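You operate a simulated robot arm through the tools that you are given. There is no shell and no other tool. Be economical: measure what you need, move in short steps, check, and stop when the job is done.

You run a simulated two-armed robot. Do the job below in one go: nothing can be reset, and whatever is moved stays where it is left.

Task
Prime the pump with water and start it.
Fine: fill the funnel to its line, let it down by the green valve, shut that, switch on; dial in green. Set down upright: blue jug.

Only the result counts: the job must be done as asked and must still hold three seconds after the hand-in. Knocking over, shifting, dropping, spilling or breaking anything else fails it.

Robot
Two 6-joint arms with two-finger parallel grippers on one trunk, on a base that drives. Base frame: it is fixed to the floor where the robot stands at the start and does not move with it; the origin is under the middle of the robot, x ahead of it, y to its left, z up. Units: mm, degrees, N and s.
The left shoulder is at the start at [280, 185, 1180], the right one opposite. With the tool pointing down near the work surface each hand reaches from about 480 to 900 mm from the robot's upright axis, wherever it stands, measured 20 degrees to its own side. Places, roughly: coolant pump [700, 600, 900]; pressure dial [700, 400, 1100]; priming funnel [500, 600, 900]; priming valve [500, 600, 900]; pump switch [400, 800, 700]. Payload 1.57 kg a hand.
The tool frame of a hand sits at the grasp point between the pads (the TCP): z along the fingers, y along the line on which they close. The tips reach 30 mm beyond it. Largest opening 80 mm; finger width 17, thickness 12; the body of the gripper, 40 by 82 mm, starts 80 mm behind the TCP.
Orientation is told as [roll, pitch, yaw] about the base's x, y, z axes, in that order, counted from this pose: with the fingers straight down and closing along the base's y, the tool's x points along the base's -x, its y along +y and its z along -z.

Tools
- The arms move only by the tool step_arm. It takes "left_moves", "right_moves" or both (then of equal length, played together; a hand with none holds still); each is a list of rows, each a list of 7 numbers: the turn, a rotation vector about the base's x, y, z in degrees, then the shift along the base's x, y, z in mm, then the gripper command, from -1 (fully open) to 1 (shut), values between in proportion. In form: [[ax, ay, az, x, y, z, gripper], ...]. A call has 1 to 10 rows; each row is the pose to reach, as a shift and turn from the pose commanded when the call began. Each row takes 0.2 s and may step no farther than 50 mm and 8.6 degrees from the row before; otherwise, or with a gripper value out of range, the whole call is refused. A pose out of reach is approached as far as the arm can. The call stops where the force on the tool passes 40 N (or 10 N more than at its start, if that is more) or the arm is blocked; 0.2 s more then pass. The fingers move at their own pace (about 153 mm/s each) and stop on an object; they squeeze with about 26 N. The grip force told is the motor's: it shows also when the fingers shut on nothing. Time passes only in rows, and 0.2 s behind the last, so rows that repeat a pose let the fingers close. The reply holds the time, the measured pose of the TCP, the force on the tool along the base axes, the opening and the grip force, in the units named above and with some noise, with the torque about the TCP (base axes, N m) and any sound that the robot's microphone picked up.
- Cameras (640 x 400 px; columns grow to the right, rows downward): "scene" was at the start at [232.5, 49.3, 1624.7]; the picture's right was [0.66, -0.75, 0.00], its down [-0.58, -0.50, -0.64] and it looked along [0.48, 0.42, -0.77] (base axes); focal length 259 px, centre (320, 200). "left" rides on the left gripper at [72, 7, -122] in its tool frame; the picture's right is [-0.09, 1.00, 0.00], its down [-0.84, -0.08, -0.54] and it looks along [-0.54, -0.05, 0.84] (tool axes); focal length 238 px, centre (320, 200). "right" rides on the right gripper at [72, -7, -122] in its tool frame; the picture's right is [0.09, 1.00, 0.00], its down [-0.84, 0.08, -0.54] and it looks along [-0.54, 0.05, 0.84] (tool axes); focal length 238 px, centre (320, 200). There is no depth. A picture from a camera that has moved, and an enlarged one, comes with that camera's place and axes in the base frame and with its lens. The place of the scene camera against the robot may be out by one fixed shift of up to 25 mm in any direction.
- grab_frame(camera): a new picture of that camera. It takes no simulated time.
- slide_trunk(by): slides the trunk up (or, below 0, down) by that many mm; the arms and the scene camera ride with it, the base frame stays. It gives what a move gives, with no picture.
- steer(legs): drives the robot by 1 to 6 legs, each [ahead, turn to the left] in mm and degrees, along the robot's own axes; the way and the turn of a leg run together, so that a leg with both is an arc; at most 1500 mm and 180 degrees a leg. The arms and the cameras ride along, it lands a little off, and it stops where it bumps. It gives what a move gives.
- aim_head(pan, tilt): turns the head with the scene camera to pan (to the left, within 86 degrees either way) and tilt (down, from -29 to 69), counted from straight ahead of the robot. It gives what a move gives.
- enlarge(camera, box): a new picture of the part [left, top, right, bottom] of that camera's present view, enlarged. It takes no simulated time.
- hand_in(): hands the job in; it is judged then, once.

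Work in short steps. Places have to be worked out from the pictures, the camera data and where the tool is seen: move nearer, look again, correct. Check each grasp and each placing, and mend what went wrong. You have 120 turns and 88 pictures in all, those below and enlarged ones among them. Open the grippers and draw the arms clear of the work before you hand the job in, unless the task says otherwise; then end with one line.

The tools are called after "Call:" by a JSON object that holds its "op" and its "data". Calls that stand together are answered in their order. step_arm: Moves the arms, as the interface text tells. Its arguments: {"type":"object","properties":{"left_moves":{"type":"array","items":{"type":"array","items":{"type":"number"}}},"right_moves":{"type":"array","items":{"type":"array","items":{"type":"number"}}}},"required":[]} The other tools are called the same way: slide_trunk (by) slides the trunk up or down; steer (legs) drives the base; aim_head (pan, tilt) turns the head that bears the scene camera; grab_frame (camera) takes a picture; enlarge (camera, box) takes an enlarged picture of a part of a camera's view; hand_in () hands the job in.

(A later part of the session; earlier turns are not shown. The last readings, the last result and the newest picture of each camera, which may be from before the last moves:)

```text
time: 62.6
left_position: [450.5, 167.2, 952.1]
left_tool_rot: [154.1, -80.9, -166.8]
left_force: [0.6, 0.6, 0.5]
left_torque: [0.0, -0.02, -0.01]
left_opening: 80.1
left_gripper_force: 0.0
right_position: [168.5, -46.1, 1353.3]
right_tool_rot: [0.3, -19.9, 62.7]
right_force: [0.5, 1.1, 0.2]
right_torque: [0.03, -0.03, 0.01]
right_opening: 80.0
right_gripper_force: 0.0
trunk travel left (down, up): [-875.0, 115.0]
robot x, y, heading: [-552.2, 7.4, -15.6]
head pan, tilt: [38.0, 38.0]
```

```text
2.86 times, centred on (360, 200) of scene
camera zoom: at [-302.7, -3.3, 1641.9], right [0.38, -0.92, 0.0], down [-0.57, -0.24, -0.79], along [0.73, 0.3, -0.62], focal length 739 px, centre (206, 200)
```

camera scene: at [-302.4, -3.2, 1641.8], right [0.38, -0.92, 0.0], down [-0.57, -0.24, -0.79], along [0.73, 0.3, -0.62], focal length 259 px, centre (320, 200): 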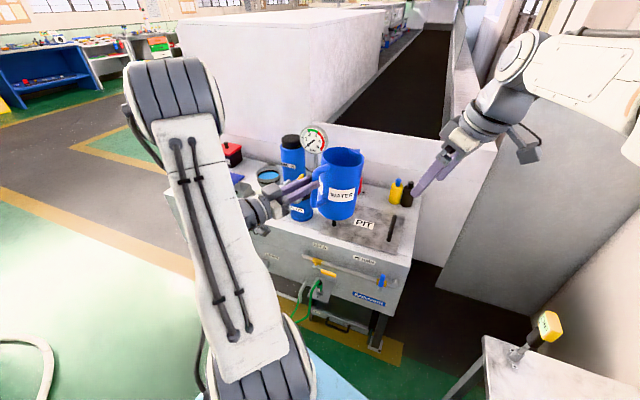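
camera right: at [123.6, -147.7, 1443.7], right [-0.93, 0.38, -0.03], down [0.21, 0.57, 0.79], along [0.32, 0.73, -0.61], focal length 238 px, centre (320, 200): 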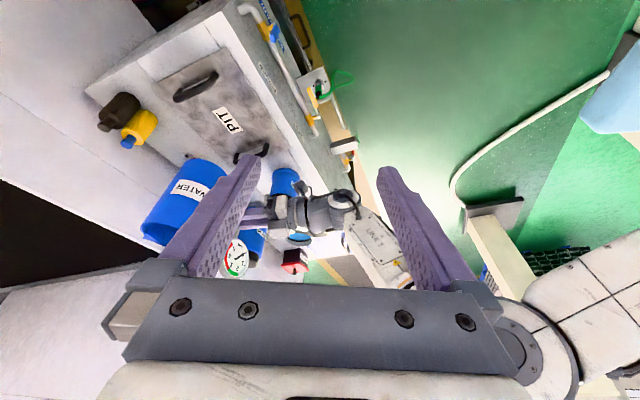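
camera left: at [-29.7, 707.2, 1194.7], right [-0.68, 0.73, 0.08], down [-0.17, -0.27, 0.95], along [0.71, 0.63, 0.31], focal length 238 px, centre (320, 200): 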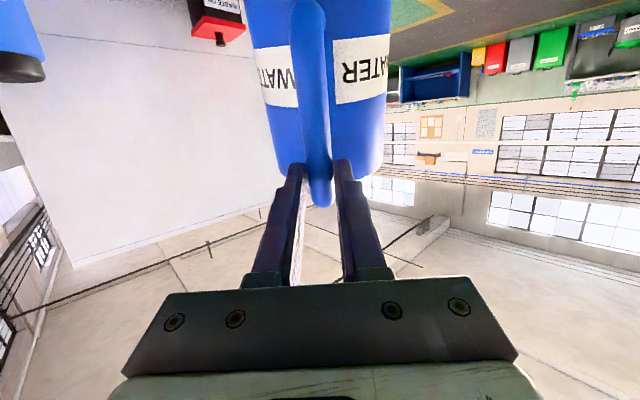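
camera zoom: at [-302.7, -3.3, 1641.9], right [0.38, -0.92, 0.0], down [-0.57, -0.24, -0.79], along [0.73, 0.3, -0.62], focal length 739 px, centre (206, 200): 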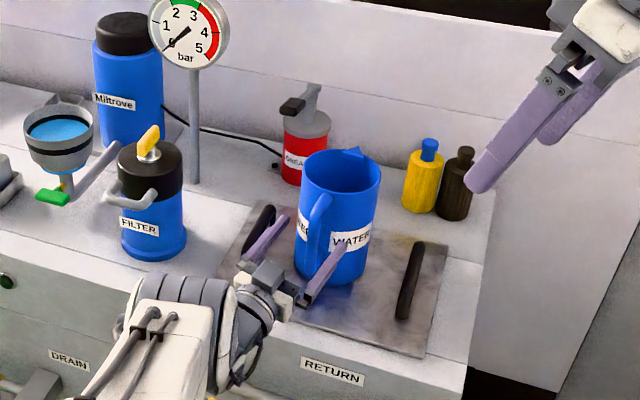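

The jug stands upright and free. I withdraw straight back along the fingers.

Call:
{"op": "step_arm", "data": {"left_moves": [[0, 0, 0, -35, 8, 0, -1], [0, 0, 0, -70, 16, 0, -1], [0, 2, 0, -110, 25, 0, -1], [0, 5, 2, -150, 35, 0, -1], [0, 8, 5, -190, 44, 0, -1], [0, 9, 8, -229, 52, 0, -1]]}}

Call:
{"op": "steer", "data": {"legs": [[0, 27]]}}

Call:
{"op": "grab_frame", "data": {"camera": "scene"}}

```text
time: 64.0
left_position: [345.0, 296.3, 925.9]
left_tool_rot: [-56.6, -89.4, 49.3]
left_force: [0.7, 0.5, -0.5]
left_torque: [0.04, -0.01, -0.03]
left_opening: 80.0
left_gripper_force: 0.0
left hand out of reach, approached as far as the arm can: row 1, 2, 3, 4, 5, 6
right_position: [167.4, -47.9, 1354.0]
right_tool_rot: [0.1, -19.8, 62.7]
right_force: [0.0, 0.6, -0.5]
right_torque: [0.05, -0.01, -0.01]
right_opening: 80.2
right_gripper_force: 0.1
trunk travel left (down, up): [-875.0, 115.0]
robot x, y, heading: [-550.9, 6.6, -15.5]
head pan, tilt: [38.0, 38.0]
```

```text
time: 65.7
left_position: [117.7, 671.0, 924.5]
left_tool_rot: [-62.7, -89.5, 82.1]
left_force: [-0.7, -0.5, 0.2]
left_torque: [0.0, 0.04, 0.02]
left_opening: 80.2
left_gripper_force: 0.0
right_position: [114.0, 285.8, 1354.7]
right_tool_rot: [0.2, -19.8, 89.7]
right_force: [0.4, -0.1, 0.2]
right_torque: [0.02, 0.04, 0.0]
right_opening: 79.9
right_gripper_force: 0.1
trunk travel left (down, up): [-875.0, 115.0]
robot x, y, heading: [-552.3, 7.2, 11.5]
head pan, tilt: [38.0, 38.0]
```

```text
23 pictures are left
camera scene: at [-324.0, 104.0, 1641.9], right [0.76, -0.65, 0.0], down [-0.4, -0.47, -0.79], along [0.51, 0.6, -0.62], focal length 259 px, centre (320, 200)
```

scene: 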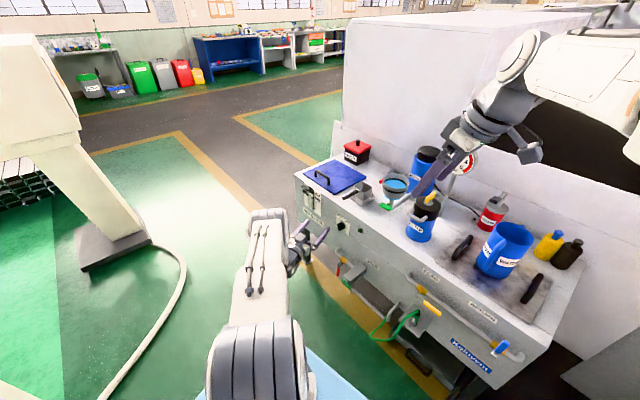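

Jug is fine. I lower the trunk 150 mm (raising the left hand equally) and drive 250 mm forward, which puts the left hand before the valve.

Call:
{"op": "slide_trunk", "data": {"by": -150}}

Call:
{"op": "step_arm", "data": {"left_moves": [[0, 0, -4, -5, -5, 40, -0.2], [0, 0, -8, -10, -10, 80, -0.2], [0, 0, -12, -10, -15, 115, -0.2], [0, 0, -16, -10, -20, 145, -0.2], [0, 0, -19, -10, -20, 150, -0.2]]}}

Call:
{"op": "steer", "data": {"legs": [[250, 0]]}}

Call:
{"op": "enlarge", "data": {"camera": "right", "box": [200, 80, 440, 230]}}

```text
time: 67.5
left_position: [117.4, 672.4, 774.5]
left_tool_rot: [-63.6, -89.6, 83.1]
left_force: [-0.2, 0.5, 0.3]
left_torque: [-0.01, 0.01, 0.0]
left_opening: 79.9
left_gripper_force: 0.0
right_position: [114.0, 286.2, 1204.3]
right_tool_rot: [0.1, -19.8, 89.7]
right_force: [0.0, 0.1, 0.1]
right_torque: [-0.01, 0.01, 0.0]
right_opening: 80.2
right_gripper_force: 0.1
trunk travel left (down, up): [-725.0, 265.0]
robot x, y, heading: [-551.4, 11.0, 11.4]
head pan, tilt: [38.0, 38.0]
```

```text
time: 68.7
left_position: [107.5, 649.6, 924.8]
left_tool_rot: [-63.8, -89.4, 64.2]
left_force: [0.0, 0.6, -0.1]
left_torque: [0.01, -0.03, 0.01]
left_opening: 47.8
left_gripper_force: 0.0
right_position: [114.5, 285.3, 1204.1]
right_tool_rot: [0.2, -19.8, 89.7]
right_force: [-0.1, -0.4, -0.7]
right_torque: [0.01, 0.01, -0.03]
right_opening: 79.7
right_gripper_force: 0.0
trunk travel left (down, up): [-725.0, 265.0]
robot x, y, heading: [-552.2, 4.6, 11.6]
head pan, tilt: [38.0, 38.0]
```

```text
time: 70.5
left_position: [345.3, 699.0, 923.5]
left_tool_rot: [-64.9, -89.6, 65.5]
left_force: [0.7, -0.2, -0.6]
left_torque: [0.01, -0.01, -0.01]
left_opening: 47.9
left_gripper_force: 0.0
right_position: [352.4, 334.9, 1202.7]
right_tool_rot: [0.2, -19.9, 89.8]
right_force: [0.2, -0.5, 0.7]
right_torque: [0.01, 0.0, 0.0]
right_opening: 79.8
right_gripper_force: 0.0
trunk travel left (down, up): [-725.0, 265.0]
robot x, y, heading: [-312.9, 56.7, 12.0]
head pan, tilt: [38.0, 38.0]
```

```text
2.67 times, centred on (320, 155) of right
camera zoom: at [357.3, 224.8, 1294.0], right [-1.0, -0.08, -0.03], down [-0.07, 0.6, 0.79], along [-0.05, 0.79, -0.61], focal length 636 px, centre (320, 320)
```

zoom: 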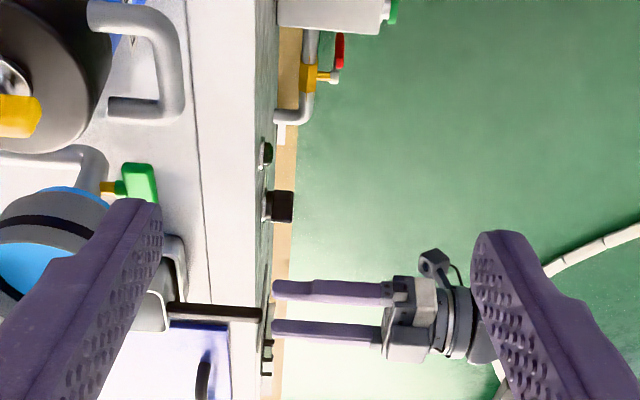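

The valve handle lies at about (494,605,869). I roll the hand 90° so the fingers close vertically across the bar while moving in front of it.

Call:
{"op": "step_arm", "data": {"left_moves": [[8.5, 0, 0, 0, -20, 0, -0.2], [17, 0, 0, 0, -40, -5, -0.2], [25.5, 0, 0, 0, -60, -10, -0.2], [34, 0, 0, 0, -75, -18, -0.2], [42.5, 0, 0, 0, -92, -26, -0.2], [51, 0, 0, 10, -92, -34, -0.2], [59.5, 0, 0, 20, -92, -40, -0.2], [68, 0, 0, 30, -92, -45, -0.2], [76.5, 0, 0, 40, -92, -50, -0.2], [85, 0, 0, 50, -92, -54, -0.2]]}}

Call:
{"op": "enlarge", "data": {"camera": "right", "box": [200, 80, 440, 230]}}

```text
time: 72.4
left_position: [453.6, 766.6, 861.1]
left_tool_rot: [82.3, -31.8, -88.4]
left_force: [-3.8, -1.2, 2.2]
left_torque: [-0.1, 0.06, -0.04]
left_opening: 46.9
left_gripper_force: 0.0
left hand out of reach, approached as far as the arm can: row 1, 2, 3, 4, 5, 6, 7, 8, 9
right_position: [350.7, 335.8, 1204.6]
right_tool_rot: [0.3, -19.8, 89.8]
right_force: [0.2, -0.5, 0.6]
right_torque: [0.0, 0.01, 0.01]
right_opening: 80.2
right_gripper_force: 0.1
trunk travel left (down, up): [-725.0, 265.0]
robot x, y, heading: [-314.3, 53.7, 11.4]
head pan, tilt: [38.0, 38.0]
stopped in row 9 (left hand): the force on the tool passed its limit at 57 N (the readings are from after the stop); the commanded pose is now the measured one
```

```text
2.67 times, centred on (320, 155) of right
camera zoom: at [357.2, 225.8, 1293.4], right [-1.0, -0.09, -0.03], down [-0.07, 0.6, 0.79], along [-0.05, 0.79, -0.61], focal length 636 px, centre (320, 320)
```

zoom: 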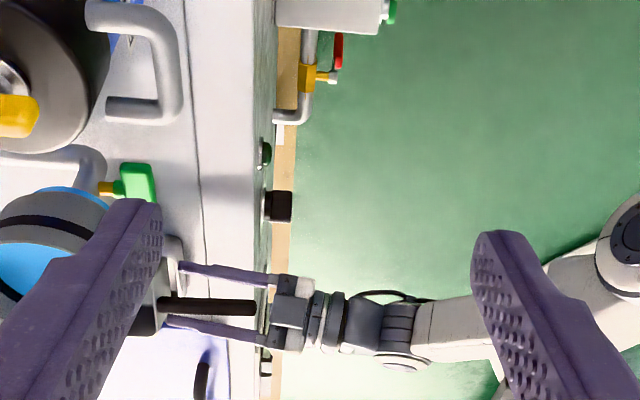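

The arm's solution drifted sideways to y=767 and touched something near the scoop bin. I back straight out first.

Call:
{"op": "step_arm", "data": {"left_moves": [[0, 0, 0, -15, 0, 2, -0.2], [0, 0, 0, -40, 0, 4, -0.2], [0, 0, 0, -75, 0, 6, -0.2], [0, 0, 0, -110, 0, 8, -0.2], [0, 0, 0, -140, 0, 8, -0.2]]}}

Call:
{"op": "enlarge", "data": {"camera": "right", "box": [200, 80, 440, 230]}}

```text
time: 73.6
left_position: [343.1, 816.1, 849.1]
left_tool_rot: [82.1, -31.9, -88.3]
left_force: [0.3, 0.2, -0.6]
left_torque: [0.01, 0.01, -0.01]
left_opening: 48.0
left_gripper_force: 0.0
left hand out of reach, approached as far as the arm can: row 1, 2, 3, 4, 5
right_position: [351.8, 335.7, 1204.2]
right_tool_rot: [0.2, -19.9, 89.7]
right_force: [-0.1, -0.5, 0.0]
right_torque: [0.01, 0.05, 0.0]
right_opening: 80.1
right_gripper_force: 0.0
trunk travel left (down, up): [-725.0, 265.0]
robot x, y, heading: [-315.4, 52.3, 11.9]
head pan, tilt: [38.0, 38.0]
```

```text
2.67 times, centred on (320, 155) of right
camera zoom: at [357.7, 225.3, 1293.5], right [-1.0, -0.08, -0.03], down [-0.07, 0.6, 0.79], along [-0.05, 0.79, -0.61], focal length 636 px, centre (320, 320)
```

zoom: 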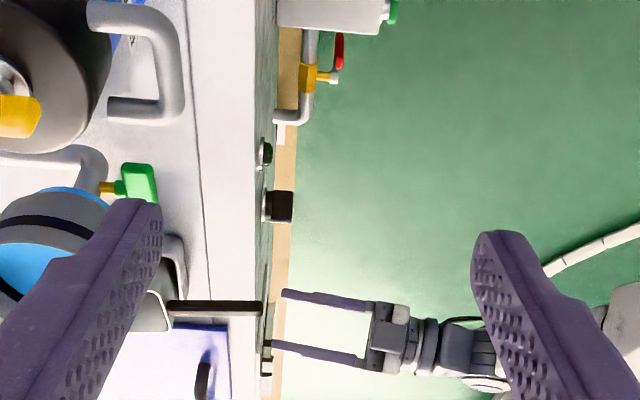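

The scoop is back as it was. The arm needs a wrist distance of ≥500 mm from the shoulder, so I back the robot 80 mm, then lift the hand over and approach the valve diagonally with the rest of the roll.

Call:
{"op": "steer", "data": {"legs": [[-80, 0]]}}

Call:
{"op": "step_arm", "data": {"left_moves": [[0, 0, 0, 0, 0, 40, -0.2], [0, 0, 0, 0, 0, 80, -0.2], [4, -1, 0, 10, -10, 110, -0.2], [8, -2, 0.5, 35, -45, 110, -0.2], [13, -3, 1, 60, -80, 110, -0.2], [19, -4, 1.5, 85, -115, 110, -0.2], [25, -5, 2, 110, -150, 110, -0.2], [30, -6, 2.5, 130, -180, 110, -0.2], [32, -6.5, 2.5, 135, -193, 110, -0.2]]}}

```text
time: 74.7
left_position: [265.2, 802.0, 848.9]
left_tool_rot: [82.3, -31.9, -88.3]
left_force: [0.9, -0.6, -0.6]
left_torque: [-0.02, 0.0, 0.0]
left_opening: 47.7
left_gripper_force: 0.1
right_position: [275.7, 321.3, 1204.2]
right_tool_rot: [0.2, -19.9, 89.9]
right_force: [-0.1, 0.1, 0.0]
right_torque: [-0.04, -0.01, 0.01]
right_opening: 80.1
right_gripper_force: 0.1
trunk travel left (down, up): [-725.0, 265.0]
robot x, y, heading: [-387.5, 39.3, 12.0]
head pan, tilt: [38.0, 38.0]
```

```text
time: 76.7
left_position: [492.0, 738.5, 1026.1]
left_tool_rot: [79.9, -7.4, -86.3]
left_force: [0.0, -1.0, -0.6]
left_torque: [-0.04, 0.02, -0.02]
left_opening: 48.2
left_gripper_force: 0.0
left hand out of reach, approached as far as the arm can: row 1, 2, 3, 4, 5, 6, 7, 8, 9
right_position: [274.9, 321.9, 1204.0]
right_tool_rot: [0.2, -19.9, 90.0]
right_force: [-0.3, 0.5, 0.3]
right_torque: [-0.02, 0.02, 0.01]
right_opening: 80.0
right_gripper_force: 0.0
trunk travel left (down, up): [-725.0, 265.0]
robot x, y, heading: [-388.8, 38.2, 12.0]
head pan, tilt: [38.0, 38.0]
```

With this roll the arm is forced far out. I unroll the hand in free space and will try rolling the other way.

Call:
{"op": "step_arm", "data": {"left_moves": [[-8.5, 0, 0, -20, 0, 5, -0.2], [-17, 0, 0, -40, 0, 10, -0.2], [-25.5, 0, 0, -60, 0, 10, -0.2], [-34, 0, 0, -80, 0, 10, -0.2], [-42.5, 0, 0, -100, 0, 10, -0.2], [-51, 0, 0, -110, 0, 10, -0.2], [-59.5, 0, 0, -110, 0, 10, -0.2], [-68, 0, 0, -110, 0, 10, -0.2], [-76.5, 0, 0, -110, 0, 10, -0.2], [-85, 0, 0, -110, 0, 10, -0.2]]}}

Call:
{"op": "step_arm", "data": {"left_moves": [[-8.5, 0, 0, 0, 0, 0, -0.2], [-17, 0, 0, 0, 0, 0, -0.2], [-25.5, 0, 0, 0, 0, 0, -0.2], [-34, 0, 0, 0, 0, 0, -0.2], [-42.5, 0, 0, 0, 0, 0, -0.2], [-51, 0, 0, 0, 0, 0, -0.2], [-59.5, 0, 0, 0, 0, 0, -0.2], [-68, 0, 0, 0, 0, 0, -0.2], [-76.5, 0, 0, 0, 0, 0, -0.2], [-85, 0, 0, 0, 0, 0, -0.2]]}}

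```text
time: 78.8
left_position: [400.9, 758.7, 1026.5]
left_tool_rot: [-45.6, -85.5, 35.9]
left_force: [0.1, 0.3, 0.5]
left_torque: [0.01, 0.01, -0.01]
left_opening: 48.1
left_gripper_force: 0.0
left hand out of reach, approached as far as the arm can: row 1, 2, 3, 4, 5, 6, 7, 8, 9, 10
right_position: [276.0, 321.9, 1204.0]
right_tool_rot: [0.3, -19.9, 90.0]
right_force: [-0.1, 0.3, 0.1]
right_torque: [0.01, -0.01, 0.01]
right_opening: 80.0
right_gripper_force: 0.1
trunk travel left (down, up): [-725.0, 265.0]
robot x, y, heading: [-388.1, 43.1, 11.5]
head pan, tilt: [38.0, 38.0]
```

```text
time: 81.0
left_position: [398.3, 760.1, 1027.3]
left_tool_rot: [-99.4, -2.3, 86.4]
left_force: [0.6, 0.0, 0.0]
left_torque: [-0.01, -0.01, 0.0]
left_opening: 48.1
left_gripper_force: 0.1
right_position: [274.7, 321.4, 1203.4]
right_tool_rot: [0.2, -20.0, 89.9]
right_force: [0.3, 0.0, 0.2]
right_torque: [-0.02, 0.0, 0.02]
right_opening: 80.2
right_gripper_force: 0.1
trunk travel left (down, up): [-725.0, 265.0]
robot x, y, heading: [-389.4, 41.7, 11.9]
head pan, tilt: [38.0, 38.0]
```

Rolling the other way works freely. I correct the pointing and move in front of the valve handle.

Call:
{"op": "step_arm", "data": {"left_moves": [[0, 2, 1, 0, -38, 0, -0.2], [0, 4, 2, 0, -76, 0, -0.2], [0, 6, 3, 0, -114, 0, -0.2], [0, 8, 3.9, 0, -150, 0, -0.2], [0, 9.4, 3.9, 0, -150, -40, -0.2], [0, 9.4, 3.9, 0, -150, -80, -0.2], [0, 9.4, 3.9, 0, -150, -120, -0.2], [0, 9.4, 3.9, 5, -150, -158, -0.2]]}}

Call:
{"op": "grab_frame", "data": {"camera": "left"}}

Call:
{"op": "enlarge", "data": {"camera": "right", "box": [160, 80, 400, 230]}}

```text
time: 82.8
left_position: [404.6, 608.4, 870.3]
left_tool_rot: [-90.1, -2.2, 89.8]
left_force: [-0.2, 0.2, 0.5]
left_torque: [-0.01, 0.01, 0.0]
left_opening: 47.9
left_gripper_force: 0.1
right_position: [274.5, 321.7, 1203.9]
right_tool_rot: [0.2, -19.9, 89.9]
right_force: [-0.8, -0.8, 0.0]
right_torque: [-0.01, -0.03, 0.02]
right_opening: 80.1
right_gripper_force: 0.0
trunk travel left (down, up): [-725.0, 265.0]
robot x, y, heading: [-387.4, 41.8, 11.8]
head pan, tilt: [38.0, 38.0]
```

```text
19 pictures are left
camera left: at [282.0, 538.4, 861.0], right [0.0, 0.13, -0.99], down [-0.54, 0.83, 0.11], along [0.84, 0.54, 0.07], focal length 238 px, centre (320, 200)
```

left: 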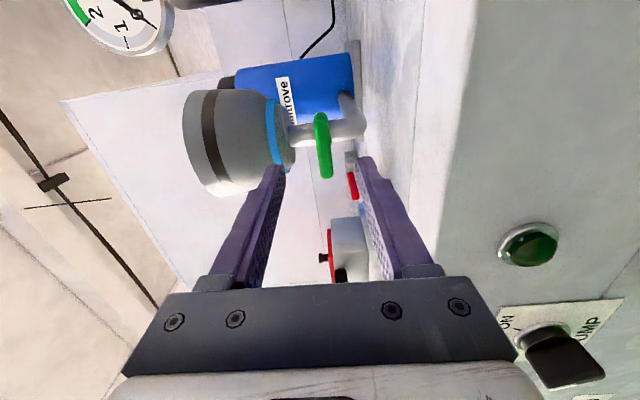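

```text
2.67 times, centred on (280, 155) of right
camera zoom: at [280.7, 210.9, 1293.7], right [-1.0, -0.09, -0.03], down [-0.07, 0.6, 0.79], along [-0.05, 0.79, -0.61], focal length 636 px, centre (427, 320)
```

zoom: 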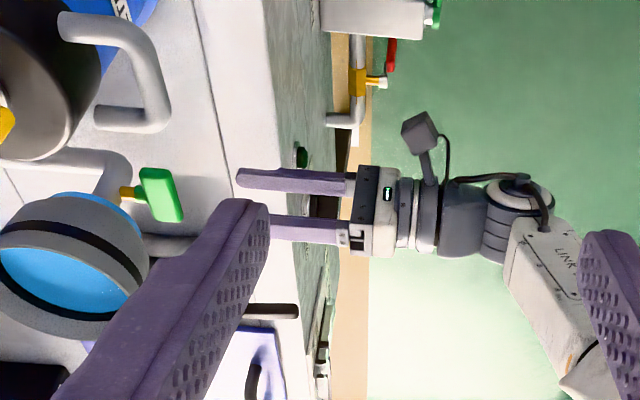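

The camera confirms the handle at about (494,615,869). I advance with the fingers partly closed and grip it.

Call:
{"op": "step_arm", "data": {"left_moves": [[0, 0, 0, 5, 6, -1, 0.2], [0, 0, 0, 30, 6, -1, 0.2], [0, 0, 0, 60, 6, -1, 0.2], [0, 0, 0, 84, 6, -1, 0.2], [0, 0, 0, 84, 6, -1, 0.2]]}}

Call:
{"op": "grab_frame", "data": {"camera": "left"}}

```text
time: 84.0
left_position: [485.9, 615.2, 870.3]
left_tool_rot: [-90.1, -2.1, 89.9]
left_force: [-0.3, -0.3, -1.0]
left_torque: [0.02, 0.02, -0.01]
left_opening: 32.2
left_gripper_force: 0.1
right_position: [275.8, 322.5, 1204.9]
right_tool_rot: [0.2, -19.9, 89.9]
right_force: [0.4, -0.1, -1.1]
right_torque: [0.02, -0.02, 0.0]
right_opening: 80.2
right_gripper_force: 0.0
trunk travel left (down, up): [-725.0, 265.0]
robot x, y, heading: [-391.1, 43.5, 11.8]
head pan, tilt: [38.0, 38.0]
```

```text
17 pictures are left
camera left: at [363.4, 543.3, 861.4], right [0.0, 0.13, -0.99], down [-0.54, 0.83, 0.11], along [0.84, 0.54, 0.07], focal length 238 px, centre (320, 200)
```

left: 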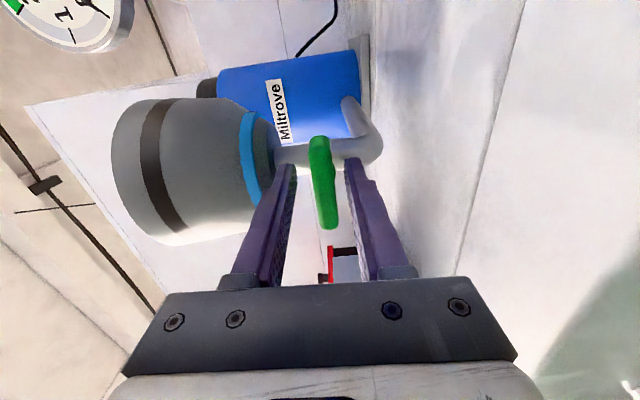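

The handle sits between the fingers. I make a small correction and close.

Call:
{"op": "step_arm", "data": {"left_moves": [[0, 0, 0, 3, -3, -2, 0.4], [0, 0, 0, 3, -3, -2, 1], [0, 0, 0, 3, -3, -2, 1], [0, 0, 0, 3, -3, -2, 1]]}}

```text
time: 85.0
left_position: [489.9, 611.7, 867.8]
left_tool_rot: [-90.1, -2.1, 89.8]
left_force: [-2.4, -1.5, 0.3]
left_torque: [-0.13, 0.02, 0.09]
left_opening: 15.9
left_gripper_force: 30.9
right_position: [274.8, 320.9, 1202.6]
right_tool_rot: [0.1, -19.9, 89.8]
right_force: [0.5, 0.1, -0.3]
right_torque: [-0.01, 0.04, -0.01]
right_opening: 80.0
right_gripper_force: 0.1
trunk travel left (down, up): [-725.0, 265.0]
robot x, y, heading: [-390.4, 42.1, 11.7]
head pan, tilt: [38.0, 38.0]
```

Handle gripped (15.9 mm). I turn 16° about +x and feel the torque.

Call:
{"op": "step_arm", "data": {"left_moves": [[4, 0, 0, 0, 0, 0, 1], [8, 0, 0, 0, 0, 0, 1], [12, 0, 0, 0, 0, 0, 1], [16, 0, 0, 0, 0, 0, 1]]}}

```text
time: 86.0
left_position: [489.7, 614.9, 868.3]
left_tool_rot: [-90.0, -18.2, 90.0]
left_force: [-16.8, -3.9, -0.1]
left_torque: [-1.03, -0.2, 0.18]
left_opening: 19.2
left_gripper_force: 32.8
right_position: [273.5, 321.5, 1203.6]
right_tool_rot: [0.1, -19.9, 90.0]
right_force: [-0.3, -0.8, -0.5]
right_torque: [0.01, 0.0, 0.0]
right_opening: 79.8
right_gripper_force: 0.0
trunk travel left (down, up): [-725.0, 265.0]
robot x, y, heading: [-386.6, 41.0, 11.6]
head pan, tilt: [38.0, 38.0]
```

The fingers are being wedged open with 1 N m: it does not turn that way. I return and try the opposite direction.

Call:
{"op": "step_arm", "data": {"left_moves": [[-6, 0, 0, 0, 0, 0, 1], [-12, 0, 0, 0, -1, 0, 1], [-18, 0, 0, 0, -2, 0, 1], [-25, 0, 0, 0, -3, 0, 1], [-32, 0, 0, 0, -3, 0, 1]]}}

```text
time: 87.2
left_position: [491.1, 613.4, 868.8]
left_tool_rot: [-90.2, 14.0, 90.0]
left_force: [13.9, 20.4, -3.4]
left_torque: [0.03, 0.21, 0.69]
left_opening: 15.3
left_gripper_force: 30.8
right_position: [276.2, 321.2, 1203.7]
right_tool_rot: [0.3, -19.8, 89.9]
right_force: [-0.2, 0.6, 0.4]
right_torque: [0.04, -0.02, 0.02]
right_opening: 79.8
right_gripper_force: 0.0
trunk travel left (down, up): [-725.0, 265.0]
robot x, y, heading: [-393.5, 40.8, 12.0]
head pan, tilt: [38.0, 38.0]
```

It turns this way (torque about x near zero). There is a side pull, so I shift +3 mm in y and keep turning, 35° first.

Call:
{"op": "step_arm", "data": {"left_moves": [[-3, 0, 0, 1, 3, 0, 1], [-9, 0, 0, 1, 3, 0, 1], [-15, 0, 0, 1, 3, 0, 1], [-21, 0, 0, 1, 3, 0, 1], [-28, 0, 0, 1, 3, 0, 1], [-35, 0, 0, 1, 3, 0, 1]]}}

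Call:
{"op": "grab_frame", "data": {"camera": "left"}}

```text
time: 88.7
left_position: [490.6, 614.0, 871.1]
left_tool_rot: [-90.5, 48.9, 89.6]
left_force: [-20.4, 6.7, 15.3]
left_torque: [0.09, -0.19, 0.21]
left_opening: 15.4
left_gripper_force: 31.5
right_position: [273.1, 321.8, 1205.4]
right_tool_rot: [0.0, -19.9, 90.0]
right_force: [-0.2, 0.1, -0.1]
right_torque: [0.02, 0.02, 0.02]
right_opening: 80.0
right_gripper_force: 0.0
trunk travel left (down, up): [-725.0, 265.0]
robot x, y, heading: [-388.6, 42.6, 11.7]
head pan, tilt: [38.0, 38.0]
```

```text
16 pictures are left
camera left: at [368.1, 561.9, 919.0], right [0.01, -0.69, -0.72], down [-0.54, 0.61, -0.58], along [0.84, 0.39, -0.37], focal length 238 px, centre (320, 200)
```

left: 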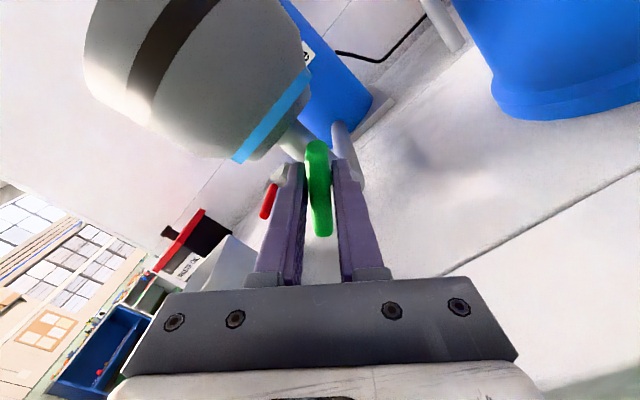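

The handle turns with the fingers (≈51° now). I relax x/z a little and go on to 90°.

Call:
{"op": "step_arm", "data": {"left_moves": [[-6, 0, 0, -2, 0, 2, 1], [-13, 0, 0, -2, 0, 2, 1], [-20, 0, 0, -2, 0, 2, 1], [-27, 0, 0, -2, 0, 2, 1], [-34, 0, 0, -2, 0, 2, 1], [-39, 0, 0, -2, 0, 2, 1], [-39, 0, 0, -2, 0, 2, 1]]}}

Call:
{"op": "enlarge", "data": {"camera": "right", "box": [160, 80, 400, 230]}}

```text
time: 90.2
left_position: [490.6, 615.5, 871.5]
left_tool_rot: [-99.5, 88.0, 80.8]
left_force: [18.3, 26.2, 7.1]
left_torque: [0.06, 0.4, 0.46]
left_opening: 15.2
left_gripper_force: 30.9
right_position: [275.5, 322.7, 1203.8]
right_tool_rot: [0.2, -19.8, 89.9]
right_force: [-0.9, 0.0, -0.2]
right_torque: [0.05, 0.0, -0.01]
right_opening: 80.0
right_gripper_force: 0.1
trunk travel left (down, up): [-725.0, 265.0]
robot x, y, heading: [-388.3, 37.5, 12.1]
head pan, tilt: [38.0, 38.0]
```

```text
2.67 times, centred on (280, 155) of right
camera zoom: at [281.2, 212.2, 1293.3], right [-1.0, -0.09, -0.03], down [-0.07, 0.6, 0.79], along [-0.05, 0.79, -0.61], focal length 636 px, centre (427, 320)
```

zoom: 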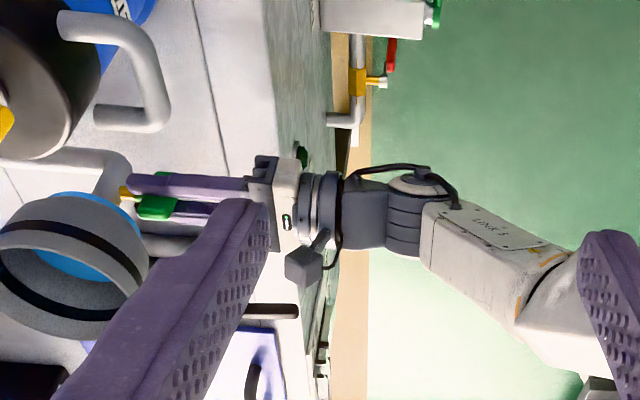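

The valve is open and the level is falling. I hold and wait for the funnel to run down.

Call:
{"op": "step_arm", "data": {"left_moves": [[0, 0, 0, -1, 1, 0, 1], [0, 0, 0, -1, 1, 0, 1], [0, 0, 0, -1, 1, 0, 1], [0, 0, 0, -1, 1, 0, 1], [0, 0, 0, -1, 1, 0, 1], [0, 0, 0, -1, 1, 0, 1], [0, 0, 0, -1, 1, 0, 1], [0, 0, 0, -1, 1, 0, 1], [0, 0, 0, -1, 1, 0, 1], [0, 0, 0, -1, 1, 0, 1]]}}

Call:
{"op": "step_arm", "data": {"left_moves": [[0, 0, 0, 0, 0, 0, 1], [0, 0, 0, 0, 0, 0, 1], [0, 0, 0, 0, 0, 0, 1], [0, 0, 0, 0, 0, 0, 1], [0, 0, 0, 0, 0, 0, 1], [0, 0, 0, 0, 0, 0, 1], [0, 0, 0, 0, 0, 0, 1], [0, 0, 0, 0, 0, 0, 1], [0, 0, 0, 0, 0, 0, 1], [0, 0, 0, 0, 0, 0, 1]]}}

Call:
{"op": "enlarge", "data": {"camera": "right", "box": [150, 110, 270, 210]}}

```text
time: 92.5
left_position: [489.9, 616.3, 870.1]
left_tool_rot: [-99.0, 87.9, 81.2]
left_force: [25.2, 22.9, 4.4]
left_torque: [0.11, -0.37, 0.44]
left_opening: 15.3
left_gripper_force: 31.3
right_position: [276.3, 321.8, 1203.6]
right_tool_rot: [0.3, -19.9, 89.9]
right_force: [-0.9, -0.2, 0.6]
right_torque: [-0.02, 0.01, 0.01]
right_opening: 80.2
right_gripper_force: 0.1
trunk travel left (down, up): [-725.0, 265.0]
robot x, y, heading: [-390.1, 43.5, 11.7]
head pan, tilt: [38.0, 38.0]
```

```text
time: 94.7
left_position: [489.6, 616.0, 869.2]
left_tool_rot: [-99.0, 87.9, 81.4]
left_force: [23.1, 23.6, 4.5]
left_torque: [0.08, -0.16, 0.47]
left_opening: 15.3
left_gripper_force: 31.0
right_position: [276.0, 323.4, 1203.6]
right_tool_rot: [0.3, -19.8, 89.9]
right_force: [0.0, -0.3, 1.3]
right_torque: [0.03, -0.03, 0.0]
right_opening: 80.1
right_gripper_force: 0.1
trunk travel left (down, up): [-725.0, 265.0]
robot x, y, heading: [-391.2, 37.7, 12.0]
head pan, tilt: [38.0, 38.0]
```

```text
4.00 times, centred on (210, 160) of right
camera zoom: at [281.5, 211.7, 1293.1], right [-1.0, -0.09, -0.03], down [-0.07, 0.6, 0.79], along [-0.05, 0.79, -0.61], focal length 953 px, centre (760, 360)
```

zoom: 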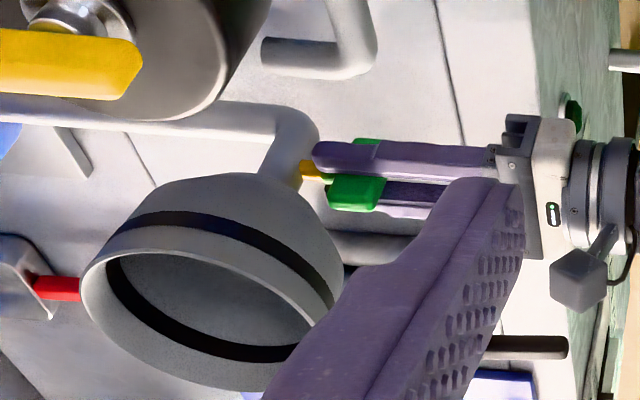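

The funnel has emptied. I now turn the handle back 90° to shut the valve.

Call:
{"op": "step_arm", "data": {"left_moves": [[6, 0, 0, 1, 1, 0, 1], [14, 0, 0, 1, 1, 0, 1], [22, 0, 0, 1, 1, 0, 1], [30, 0, 0, 1, 1, 0, 1], [38, 0, 0, 1, 1, 0, 1], [46, 0, 0, 1, 0, 0, 1], [54, 0, 0, 1, -1, 0, 1], [60, 0, 0, 1, -1, 0, 1]]}}

Call:
{"op": "step_arm", "data": {"left_moves": [[7, 0, 0, 0, 0, 0, 1], [14, 0, 0, 0, 0, 0, 1], [21, 0, 0, 0, 0, 0, 1], [28, 0, 0, 0, 0, 0, 1], [32, 0, 0, 0, 0, 0, 1], [32, 0, 0, 0, 0, 0, 1]]}}

Call:
{"op": "grab_frame", "data": {"camera": "left"}}

```text
time: 96.5
left_position: [488.7, 613.1, 868.9]
left_tool_rot: [-90.1, 27.8, 89.9]
left_force: [0.4, 12.7, 9.8]
left_torque: [0.0, -0.11, 0.26]
left_opening: 15.4
left_gripper_force: 30.9
right_position: [274.3, 320.5, 1205.1]
right_tool_rot: [0.2, -19.9, 90.0]
right_force: [-0.4, -0.4, 0.6]
right_torque: [0.01, -0.01, 0.01]
right_opening: 80.3
right_gripper_force: 0.0
trunk travel left (down, up): [-725.0, 265.0]
robot x, y, heading: [-388.9, 42.1, 11.5]
head pan, tilt: [38.0, 38.0]
```

```text
time: 97.8
left_position: [490.3, 613.5, 868.1]
left_tool_rot: [-89.9, -4.2, 89.9]
left_force: [6.8, 10.7, 0.5]
left_torque: [-0.07, 0.02, 0.78]
left_opening: 15.6
left_gripper_force: 31.6
right_position: [275.6, 321.5, 1203.8]
right_tool_rot: [0.1, -19.7, 89.9]
right_force: [-0.7, -1.4, 0.4]
right_torque: [0.01, -0.02, 0.0]
right_opening: 80.1
right_gripper_force: 0.1
trunk travel left (down, up): [-725.0, 265.0]
robot x, y, heading: [-390.7, 40.0, 11.7]
head pan, tilt: [38.0, 38.0]
```

```text
13 pictures are left
camera left: at [366.9, 542.0, 856.1], right [0.0, 0.16, -0.99], down [-0.54, 0.83, 0.14], along [0.84, 0.53, 0.09], focal length 238 px, centre (320, 200)
```

left: 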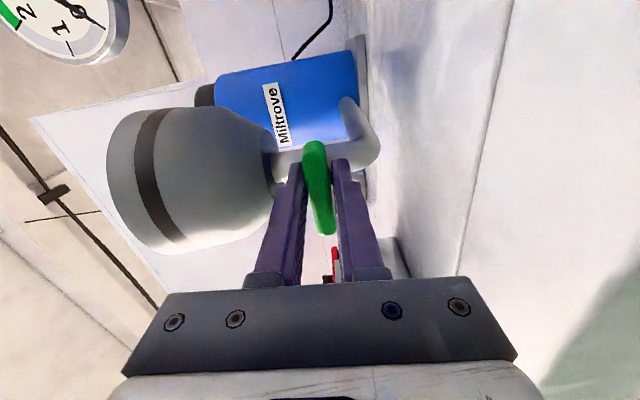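

The handle is back level. I press it 6° further against its stop, then release.

Call:
{"op": "step_arm", "data": {"left_moves": [[3, 0, 0, 0, 0, 0, 1], [6, 0, 0, 0, 0, 0, 1], [6, 0, 0, 0, 0, 0, 1]]}}

Call:
{"op": "step_arm", "data": {"left_moves": [[-4, 0, 0, 0, 0, 0, 0.6], [-4, 0, 0, 0, 0, 0, 0.1], [-4, 0, 0, 0, 0, 0, 0.1], [-4, 0, 0, -30, 0, 0, 0.1], [-4, 0, 0, -65, 0, 0, 0.1], [-4, 0, 0, -95, 0, 5, 0.1]]}}

Call:
{"op": "grab_frame", "data": {"camera": "left"}}

```text
time: 98.7
left_position: [489.1, 612.3, 867.8]
left_tool_rot: [-89.8, -10.2, 89.8]
left_force: [2.3, 6.4, -2.6]
left_torque: [-0.54, 0.56, 0.03]
left_opening: 16.4
left_gripper_force: 31.4
right_position: [275.1, 320.5, 1204.1]
right_tool_rot: [0.3, -19.8, 89.9]
right_force: [0.3, -0.3, -0.3]
right_torque: [-0.01, -0.01, -0.01]
right_opening: 80.0
right_gripper_force: 0.1
trunk travel left (down, up): [-725.0, 265.0]
robot x, y, heading: [-392.7, 41.2, 12.1]
head pan, tilt: [38.0, 38.0]
```

```text
time: 100.0
left_position: [396.1, 608.9, 877.3]
left_tool_rot: [-90.1, -6.1, 89.7]
left_force: [0.8, -0.1, -0.4]
left_torque: [-0.03, -0.03, 0.03]
left_opening: 35.9
left_gripper_force: 0.1
right_position: [275.2, 321.5, 1203.1]
right_tool_rot: [0.1, -19.9, 89.9]
right_force: [1.1, 0.6, -0.2]
right_torque: [0.01, 0.02, -0.02]
right_opening: 79.9
right_gripper_force: 0.0
trunk travel left (down, up): [-725.0, 265.0]
robot x, y, heading: [-383.4, 40.9, 12.0]
head pan, tilt: [38.0, 38.0]
```

```text
12 pictures are left
camera left: at [272.8, 538.8, 862.4], right [0.0, 0.2, -0.98], down [-0.54, 0.83, 0.17], along [0.84, 0.53, 0.11], focal length 238 px, centre (320, 200)
```

left: 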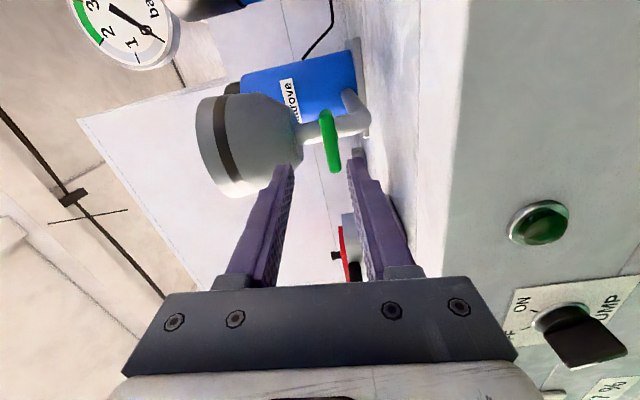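

The valve is shut and level, funnel empty. Next the switch: knob near (380,772,708), OFF at upper left, ON at upper right seen from the front. I back off and bring the hand before it, rolled about -45°.

Call:
{"op": "step_arm", "data": {"left_moves": [[0, 0, 0, -40, 0, 0, 0.1], [0, 0, 0, -80, 10, 0, 0.1], [6, 0, 0, -100, 45, 0, 0.1], [14, 0, 0, -105, 80, -10, 0.1], [22, 0, 0, -105, 115, -25, 0.1], [30, 0, 0, -105, 145, -45, 0.1], [38, 0, 0, -105, 160, -70, 0.1], [46, 0, 0, -105, 160, -95, 0.1]]}}

Call:
{"op": "grab_frame", "data": {"camera": "left"}}

```text
time: 101.8
left_position: [290.6, 749.4, 783.9]
left_tool_rot: [-89.8, -52.4, 89.7]
left_force: [0.0, 0.0, 0.0]
left_torque: [-0.02, 0.03, -0.02]
left_opening: 35.8
left_gripper_force: 0.1
left hand out of reach, approached as far as the arm can: row 7, 8
right_position: [274.8, 321.0, 1203.1]
right_tool_rot: [0.2, -19.8, 89.9]
right_force: [0.1, -0.4, 0.5]
right_torque: [0.0, 0.0, -0.02]
right_opening: 80.1
right_gripper_force: 0.0
trunk travel left (down, up): [-725.0, 265.0]
robot x, y, heading: [-389.9, 44.9, 11.8]
head pan, tilt: [38.0, 38.0]
```

```text
11 pictures are left
camera left: at [168.3, 711.3, 723.3], right [0.0, 0.84, -0.54], down [-0.54, 0.45, 0.71], along [0.84, 0.29, 0.46], focal length 238 px, centre (320, 200)
```

left: 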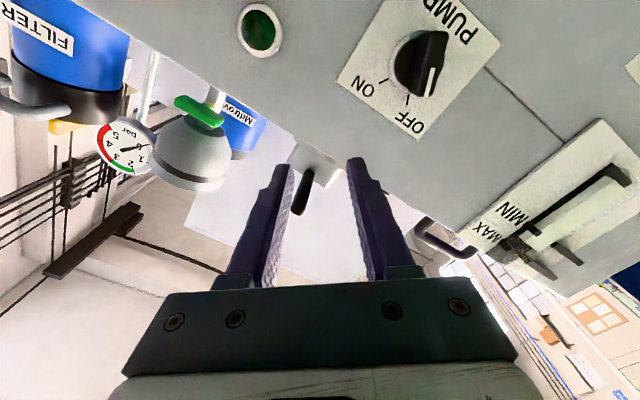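

The knob and its plate are clear. I enlarge to see the pointer.

Call:
{"op": "enlarge", "data": {"camera": "left", "box": [330, 0, 510, 150]}}

```text
2.67 times, centred on (420, 75) of left
camera zoom: at [168.3, 711.3, 723.3], right [0.0, 0.84, -0.54], down [-0.54, 0.45, 0.71], along [0.84, 0.29, 0.46], focal length 636 px, centre (53, 533)
```

zoom: 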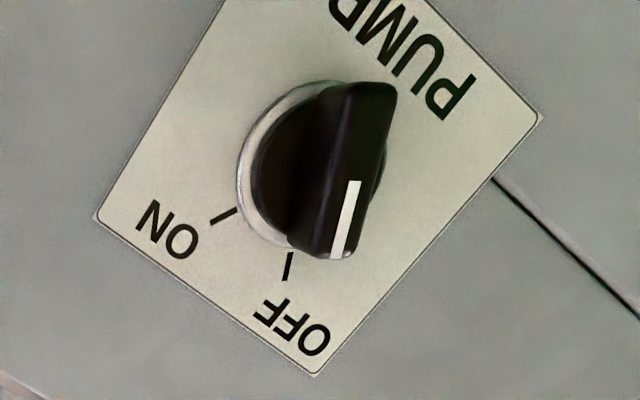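

The knob's fin points at OFF (60° in the panel), ON is at 120°, so a +60° turn about x; knob centre about (372,779,693). I lower the trunk 150 mm for reach, turn the base 3° left, then raise and square the hand.

Call:
{"op": "slide_trunk", "data": {"by": -150}}

Call:
{"op": "steer", "data": {"legs": [[0, 3]]}}

Call:
{"op": "step_arm", "data": {"left_moves": [[3, 0, -0.5, 0, 0, 20, 0], [7, 0, -1, 0, 0, 40, 0], [11, 0, -2, 0, 0, 60, 0], [15, 0, -3, 10, 0, 60, 0], [19, 0, -3, 30, 0, 60, 0]]}}

Call:
{"op": "grab_frame", "data": {"camera": "left"}}

```text
time: 103.6
left_position: [290.3, 748.7, 635.2]
left_tool_rot: [-89.8, -52.2, 89.8]
left_force: [-0.4, 0.5, -0.7]
left_torque: [0.04, 0.0, -0.03]
left_opening: 36.2
left_gripper_force: 0.1
right_position: [274.8, 321.8, 1053.5]
right_tool_rot: [0.2, -19.9, 89.8]
right_force: [0.5, -0.4, 0.5]
right_torque: [0.01, 0.0, 0.0]
right_opening: 80.2
right_gripper_force: 0.0
trunk travel left (down, up): [-575.0, 415.0]
robot x, y, heading: [-392.9, 41.2, 11.9]
head pan, tilt: [38.0, 38.0]
```

```text
time: 104.4
left_position: [253.0, 784.1, 632.7]
left_tool_rot: [-89.7, -52.3, 92.7]
left_force: [0.0, -0.7, 0.1]
left_torque: [-0.01, -0.03, -0.03]
left_opening: 36.2
left_gripper_force: 0.1
right_position: [259.3, 355.5, 1053.5]
right_tool_rot: [0.2, -19.9, 92.9]
right_force: [-0.6, -0.7, 0.0]
right_torque: [0.02, -0.01, 0.0]
right_opening: 79.9
right_gripper_force: 0.2
trunk travel left (down, up): [-575.0, 415.0]
robot x, y, heading: [-391.2, 46.7, 14.8]
head pan, tilt: [38.0, 38.0]
```

```text
time: 105.6
left_position: [282.2, 784.2, 693.4]
left_tool_rot: [-91.0, -71.3, 90.8]
left_force: [0.5, -0.4, 0.6]
left_torque: [0.01, 0.04, 0.04]
left_opening: 39.9
left_gripper_force: 0.0
right_position: [260.0, 355.1, 1053.9]
right_tool_rot: [0.1, -19.8, 92.9]
right_force: [0.1, 0.1, 0.5]
right_torque: [0.0, -0.03, 0.01]
right_opening: 79.6
right_gripper_force: 0.0
trunk travel left (down, up): [-575.0, 415.0]
robot x, y, heading: [-390.8, 45.6, 14.7]
head pan, tilt: [38.0, 38.0]
```

```text
9 pictures are left
camera left: at [160.1, 767.9, 622.4], right [0.0, 0.97, -0.23], down [-0.55, 0.2, 0.81], along [0.84, 0.12, 0.53], focal length 238 px, centre (320, 200)
```

left: 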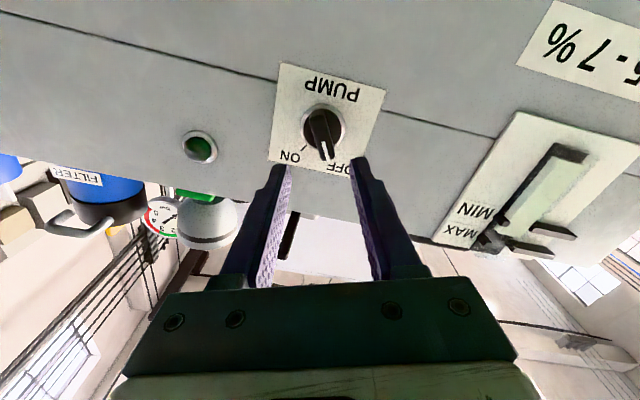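

The knob is centred near (y 786, z 687), panel at x≈395. I roll to -30° to match the fin and approach to x≈352.

Call:
{"op": "step_arm", "data": {"left_moves": [[-4, 0, 0, 15, 1, -2, 0], [-8, 0, 0, 35, 2, -4, 0], [-11, 0, 0, 55, 2, -6, 0], [-11, 0, 0, 70, 2, -6, 0]]}}

Call:
{"op": "grab_frame", "data": {"camera": "left"}}

```text
time: 106.6
left_position: [336.8, 774.0, 699.0]
left_tool_rot: [-90.6, -60.1, 90.4]
left_force: [-0.5, 4.4, -0.6]
left_torque: [-0.04, 0.07, 0.14]
left_opening: 43.1
left_gripper_force: 1.9
left hand out of reach, approached as far as the arm can: row 2, 3, 4
right_position: [259.8, 355.5, 1053.8]
right_tool_rot: [0.2, -19.8, 92.8]
right_force: [0.5, 0.6, 0.6]
right_torque: [0.0, 0.0, 0.01]
right_opening: 80.1
right_gripper_force: 0.0
trunk travel left (down, up): [-575.0, 415.0]
robot x, y, heading: [-391.7, 40.7, 14.8]
head pan, tilt: [38.0, 38.0]
```

```text
8 pictures are left
camera left: at [214.2, 743.6, 632.8], right [0.0, 0.91, -0.42], down [-0.55, 0.35, 0.76], along [0.84, 0.23, 0.5], focal length 238 px, centre (320, 200)
```

left: 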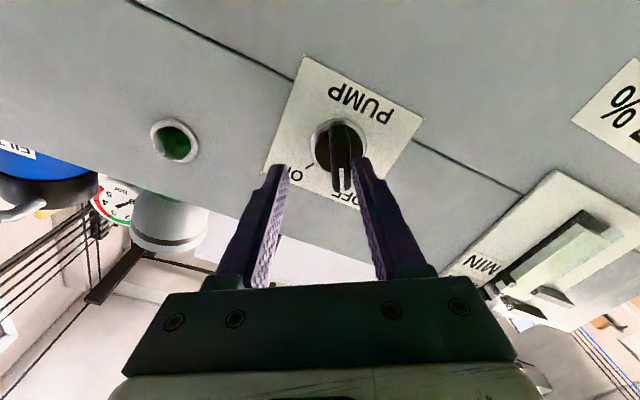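

The arm is at its outer limit and a finger brushes the fin. I back off, drive the base 60 mm closer, and approach again.

Call:
{"op": "step_arm", "data": {"left_moves": [[0, 0, 0, -30, 0, -3, 0], [0, 0, 0, -70, 2, -6, 0]]}}

Call:
{"op": "steer", "data": {"legs": [[65, 0]]}}

```text
time: 107.2
left_position: [277.1, 788.8, 682.0]
left_tool_rot: [-90.7, -60.2, 90.3]
left_force: [-0.4, 0.0, -0.7]
left_torque: [-0.02, 0.03, -0.01]
left_opening: 40.0
left_gripper_force: 0.1
left hand out of reach, approached as far as the arm can: row 1, 2
right_position: [261.1, 354.3, 1054.2]
right_tool_rot: [0.1, -19.9, 92.9]
right_force: [0.3, 0.1, -0.4]
right_torque: [0.04, 0.05, 0.0]
right_opening: 79.8
right_gripper_force: 0.0
trunk travel left (down, up): [-575.0, 415.0]
robot x, y, heading: [-391.8, 41.6, 14.8]
head pan, tilt: [38.0, 38.0]
```

```text
time: 108.5
left_position: [332.6, 808.0, 679.5]
left_tool_rot: [-90.5, -60.0, 90.5]
left_force: [-3.2, -1.4, 0.8]
left_torque: [-0.02, -0.05, -0.12]
left_opening: 41.2
left_gripper_force: 0.9
right_position: [319.0, 373.0, 1053.3]
right_tool_rot: [0.3, -19.8, 93.0]
right_force: [-0.5, -0.6, -0.4]
right_torque: [0.01, 0.0, 0.01]
right_opening: 80.2
right_gripper_force: 0.1
trunk travel left (down, up): [-575.0, 415.0]
robot x, y, heading: [-328.0, 57.5, 15.1]
head pan, tilt: [38.0, 38.0]
stopped in leg 1: the force on the tool passed its limit at 50 N (the readings are from after the stop); the commanded pose is now the measured one
```

A fingertip met the knob with the hand at y=808. I back off 30 mm, re-centre, and look.

Call:
{"op": "step_arm", "data": {"left_moves": [[0, 0, 0, -15, 0, 0, 0], [0, 0, 0, -30, 0, 0, 0], [0, 0, 0, -30, -12, 4, 0], [0, 0, 0, -30, -23, 8, 0]]}}

Call:
{"op": "grab_frame", "data": {"camera": "left"}}

```text
time: 109.5
left_position: [311.7, 812.1, 671.8]
left_tool_rot: [-90.5, -59.9, 90.4]
left_force: [0.3, 0.1, 0.3]
left_torque: [0.01, -0.03, 0.0]
left_opening: 40.1
left_gripper_force: 0.1
left hand out of reach, approached as far as the arm can: row 1, 2, 3, 4
right_position: [319.8, 371.5, 1054.5]
right_tool_rot: [0.3, -20.0, 93.1]
right_force: [-0.5, -0.2, -0.6]
right_torque: [0.02, -0.03, 0.03]
right_opening: 79.6
right_gripper_force: 0.0
trunk travel left (down, up): [-575.0, 415.0]
robot x, y, heading: [-331.9, 57.5, 15.1]
head pan, tilt: [38.0, 38.0]
```

```text
7 pictures are left
camera left: at [190.0, 781.5, 605.4], right [0.0, 0.91, -0.42], down [-0.55, 0.35, 0.76], along [0.84, 0.23, 0.5], focal length 238 px, centre (320, 200)
```

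left: 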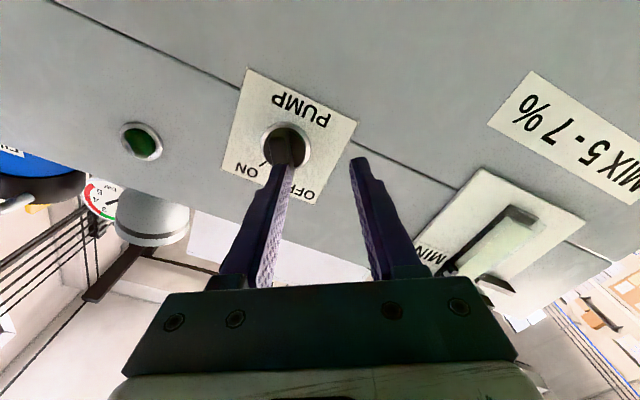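

The fin is still at OFF, but at this roll the arm has hardly any room. I will instead push the fin's upper end from OFF toward ON with closed fingers, rolled back to -90° where the arm moves freely.

Call:
{"op": "step_arm", "data": {"left_moves": [[-7.5, 0, 0, -5, 3, 5, 0.3], [-15, 0, 0, -10, 6, 10, 0.7], [-22.5, 0, 0, -15, 9, 15, 1], [-30, 0, 0, -20, 12, 20, 1], [-37.5, 0, 0, -20, 15, 25, 1], [-45, 0, 0, -20, 18, 30, 1], [-52.5, 0, 0, -20, 21, 35, 1], [-60, 0, 0, -20, 21, 36, 1]]}}

Call:
{"op": "grab_frame", "data": {"camera": "left"}}

```text
time: 111.3
left_position: [293.9, 837.6, 703.7]
left_tool_rot: [-90.2, 0.2, 90.1]
left_force: [0.7, 0.5, -0.4]
left_torque: [0.02, 0.02, 0.03]
left_opening: 0.0
left_gripper_force: 21.6
left hand out of reach, approached as far as the arm can: row 3, 4, 5, 6, 8
right_position: [319.1, 372.1, 1053.5]
right_tool_rot: [0.2, -19.9, 93.0]
right_force: [0.8, 0.2, 0.2]
right_torque: [0.01, 0.0, -0.01]
right_opening: 80.1
right_gripper_force: 0.0
trunk travel left (down, up): [-575.0, 415.0]
robot x, y, heading: [-328.1, 57.0, 14.9]
head pan, tilt: [38.0, 38.0]
```

```text
6 pictures are left
camera left: at [170.2, 765.9, 697.4], right [0.0, 0.09, -1.0], down [-0.54, 0.84, 0.07], along [0.84, 0.54, 0.05], focal length 238 px, centre (320, 200)
```

left: 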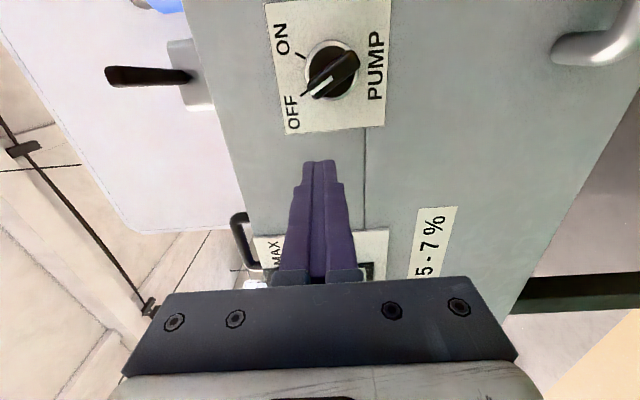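

The view is clear: knob centre (783,690), fin's upper end near (795,707). I move the closed fingertips beside it and push toward -y.

Call:
{"op": "step_arm", "data": {"left_moves": [[0, 0, 0, 20, -3, 4, 1], [0, 0, 0, 40, -8, 7, 1], [0, 0, 0, 58, -12, 8, 1], [0, 0, 0, 58, -18, 8, 1], [0, 0, 0, 58, -24, 8, 1], [0, 0, 0, 58, -30, 8, 1], [0, 0, 0, 58, -36, 8, 1], [0, 0, 0, 58, -40, 8, 1]]}}

Call:
{"op": "grab_frame", "data": {"camera": "left"}}

```text
time: 113.1
left_position: [355.6, 810.1, 710.5]
left_tool_rot: [-90.1, 0.0, 89.9]
left_force: [3.1, 3.4, 0.7]
left_torque: [0.02, -0.02, 0.12]
left_opening: 0.0
left_gripper_force: 21.1
left hand out of reach, approached as far as the arm can: row 5, 6, 7, 8
right_position: [319.5, 370.3, 1053.2]
right_tool_rot: [0.2, -19.9, 93.0]
right_force: [0.5, 0.3, 0.2]
right_torque: [-0.01, 0.03, 0.0]
right_opening: 80.0
right_gripper_force: 0.1
trunk travel left (down, up): [-575.0, 415.0]
robot x, y, heading: [-325.0, 61.1, 14.8]
head pan, tilt: [38.0, 38.0]
```

```text
5 pictures are left
camera left: at [232.9, 737.6, 702.3], right [0.0, 0.09, -1.0], down [-0.54, 0.84, 0.08], along [0.84, 0.54, 0.05], focal length 238 px, centre (320, 200)
```

left: 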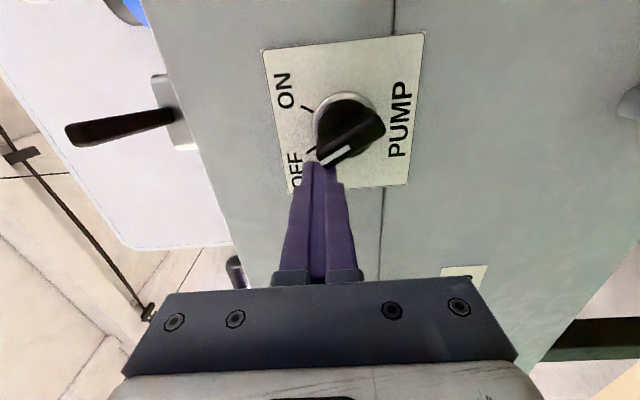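

The fingertips touch the fin but the arm resists moving further to -y. I swing the tool's yaw inward by 30° so the tips push the fin around.

Call:
{"op": "step_arm", "data": {"left_moves": [[0, 0, -6, 0, 0, 0, 1], [0, 0, -12, 0, -2, 0, 1], [0, 0, -18, 1, -4, 0, 1], [0, 0, -24, 2, -6, 0, 1], [0, 0, -30, 3, -8, 0, 1]]}}

```text
time: 114.3
left_position: [327.5, 732.7, 753.3]
left_tool_rot: [-90.0, 0.1, 61.9]
left_force: [1.0, -0.7, 0.5]
left_torque: [-0.02, -0.02, 0.02]
left_opening: 0.0
left_gripper_force: 21.6
left hand out of reach, approached as far as the arm can: row 1, 2, 3, 4, 5
right_position: [319.7, 372.4, 1054.0]
right_tool_rot: [0.4, -19.8, 93.0]
right_force: [0.6, 0.1, -0.4]
right_torque: [-0.02, -0.01, 0.03]
right_opening: 79.7
right_gripper_force: 0.1
trunk travel left (down, up): [-575.0, 415.0]
robot x, y, heading: [-325.2, 57.5, 15.2]
head pan, tilt: [38.0, 38.0]
```

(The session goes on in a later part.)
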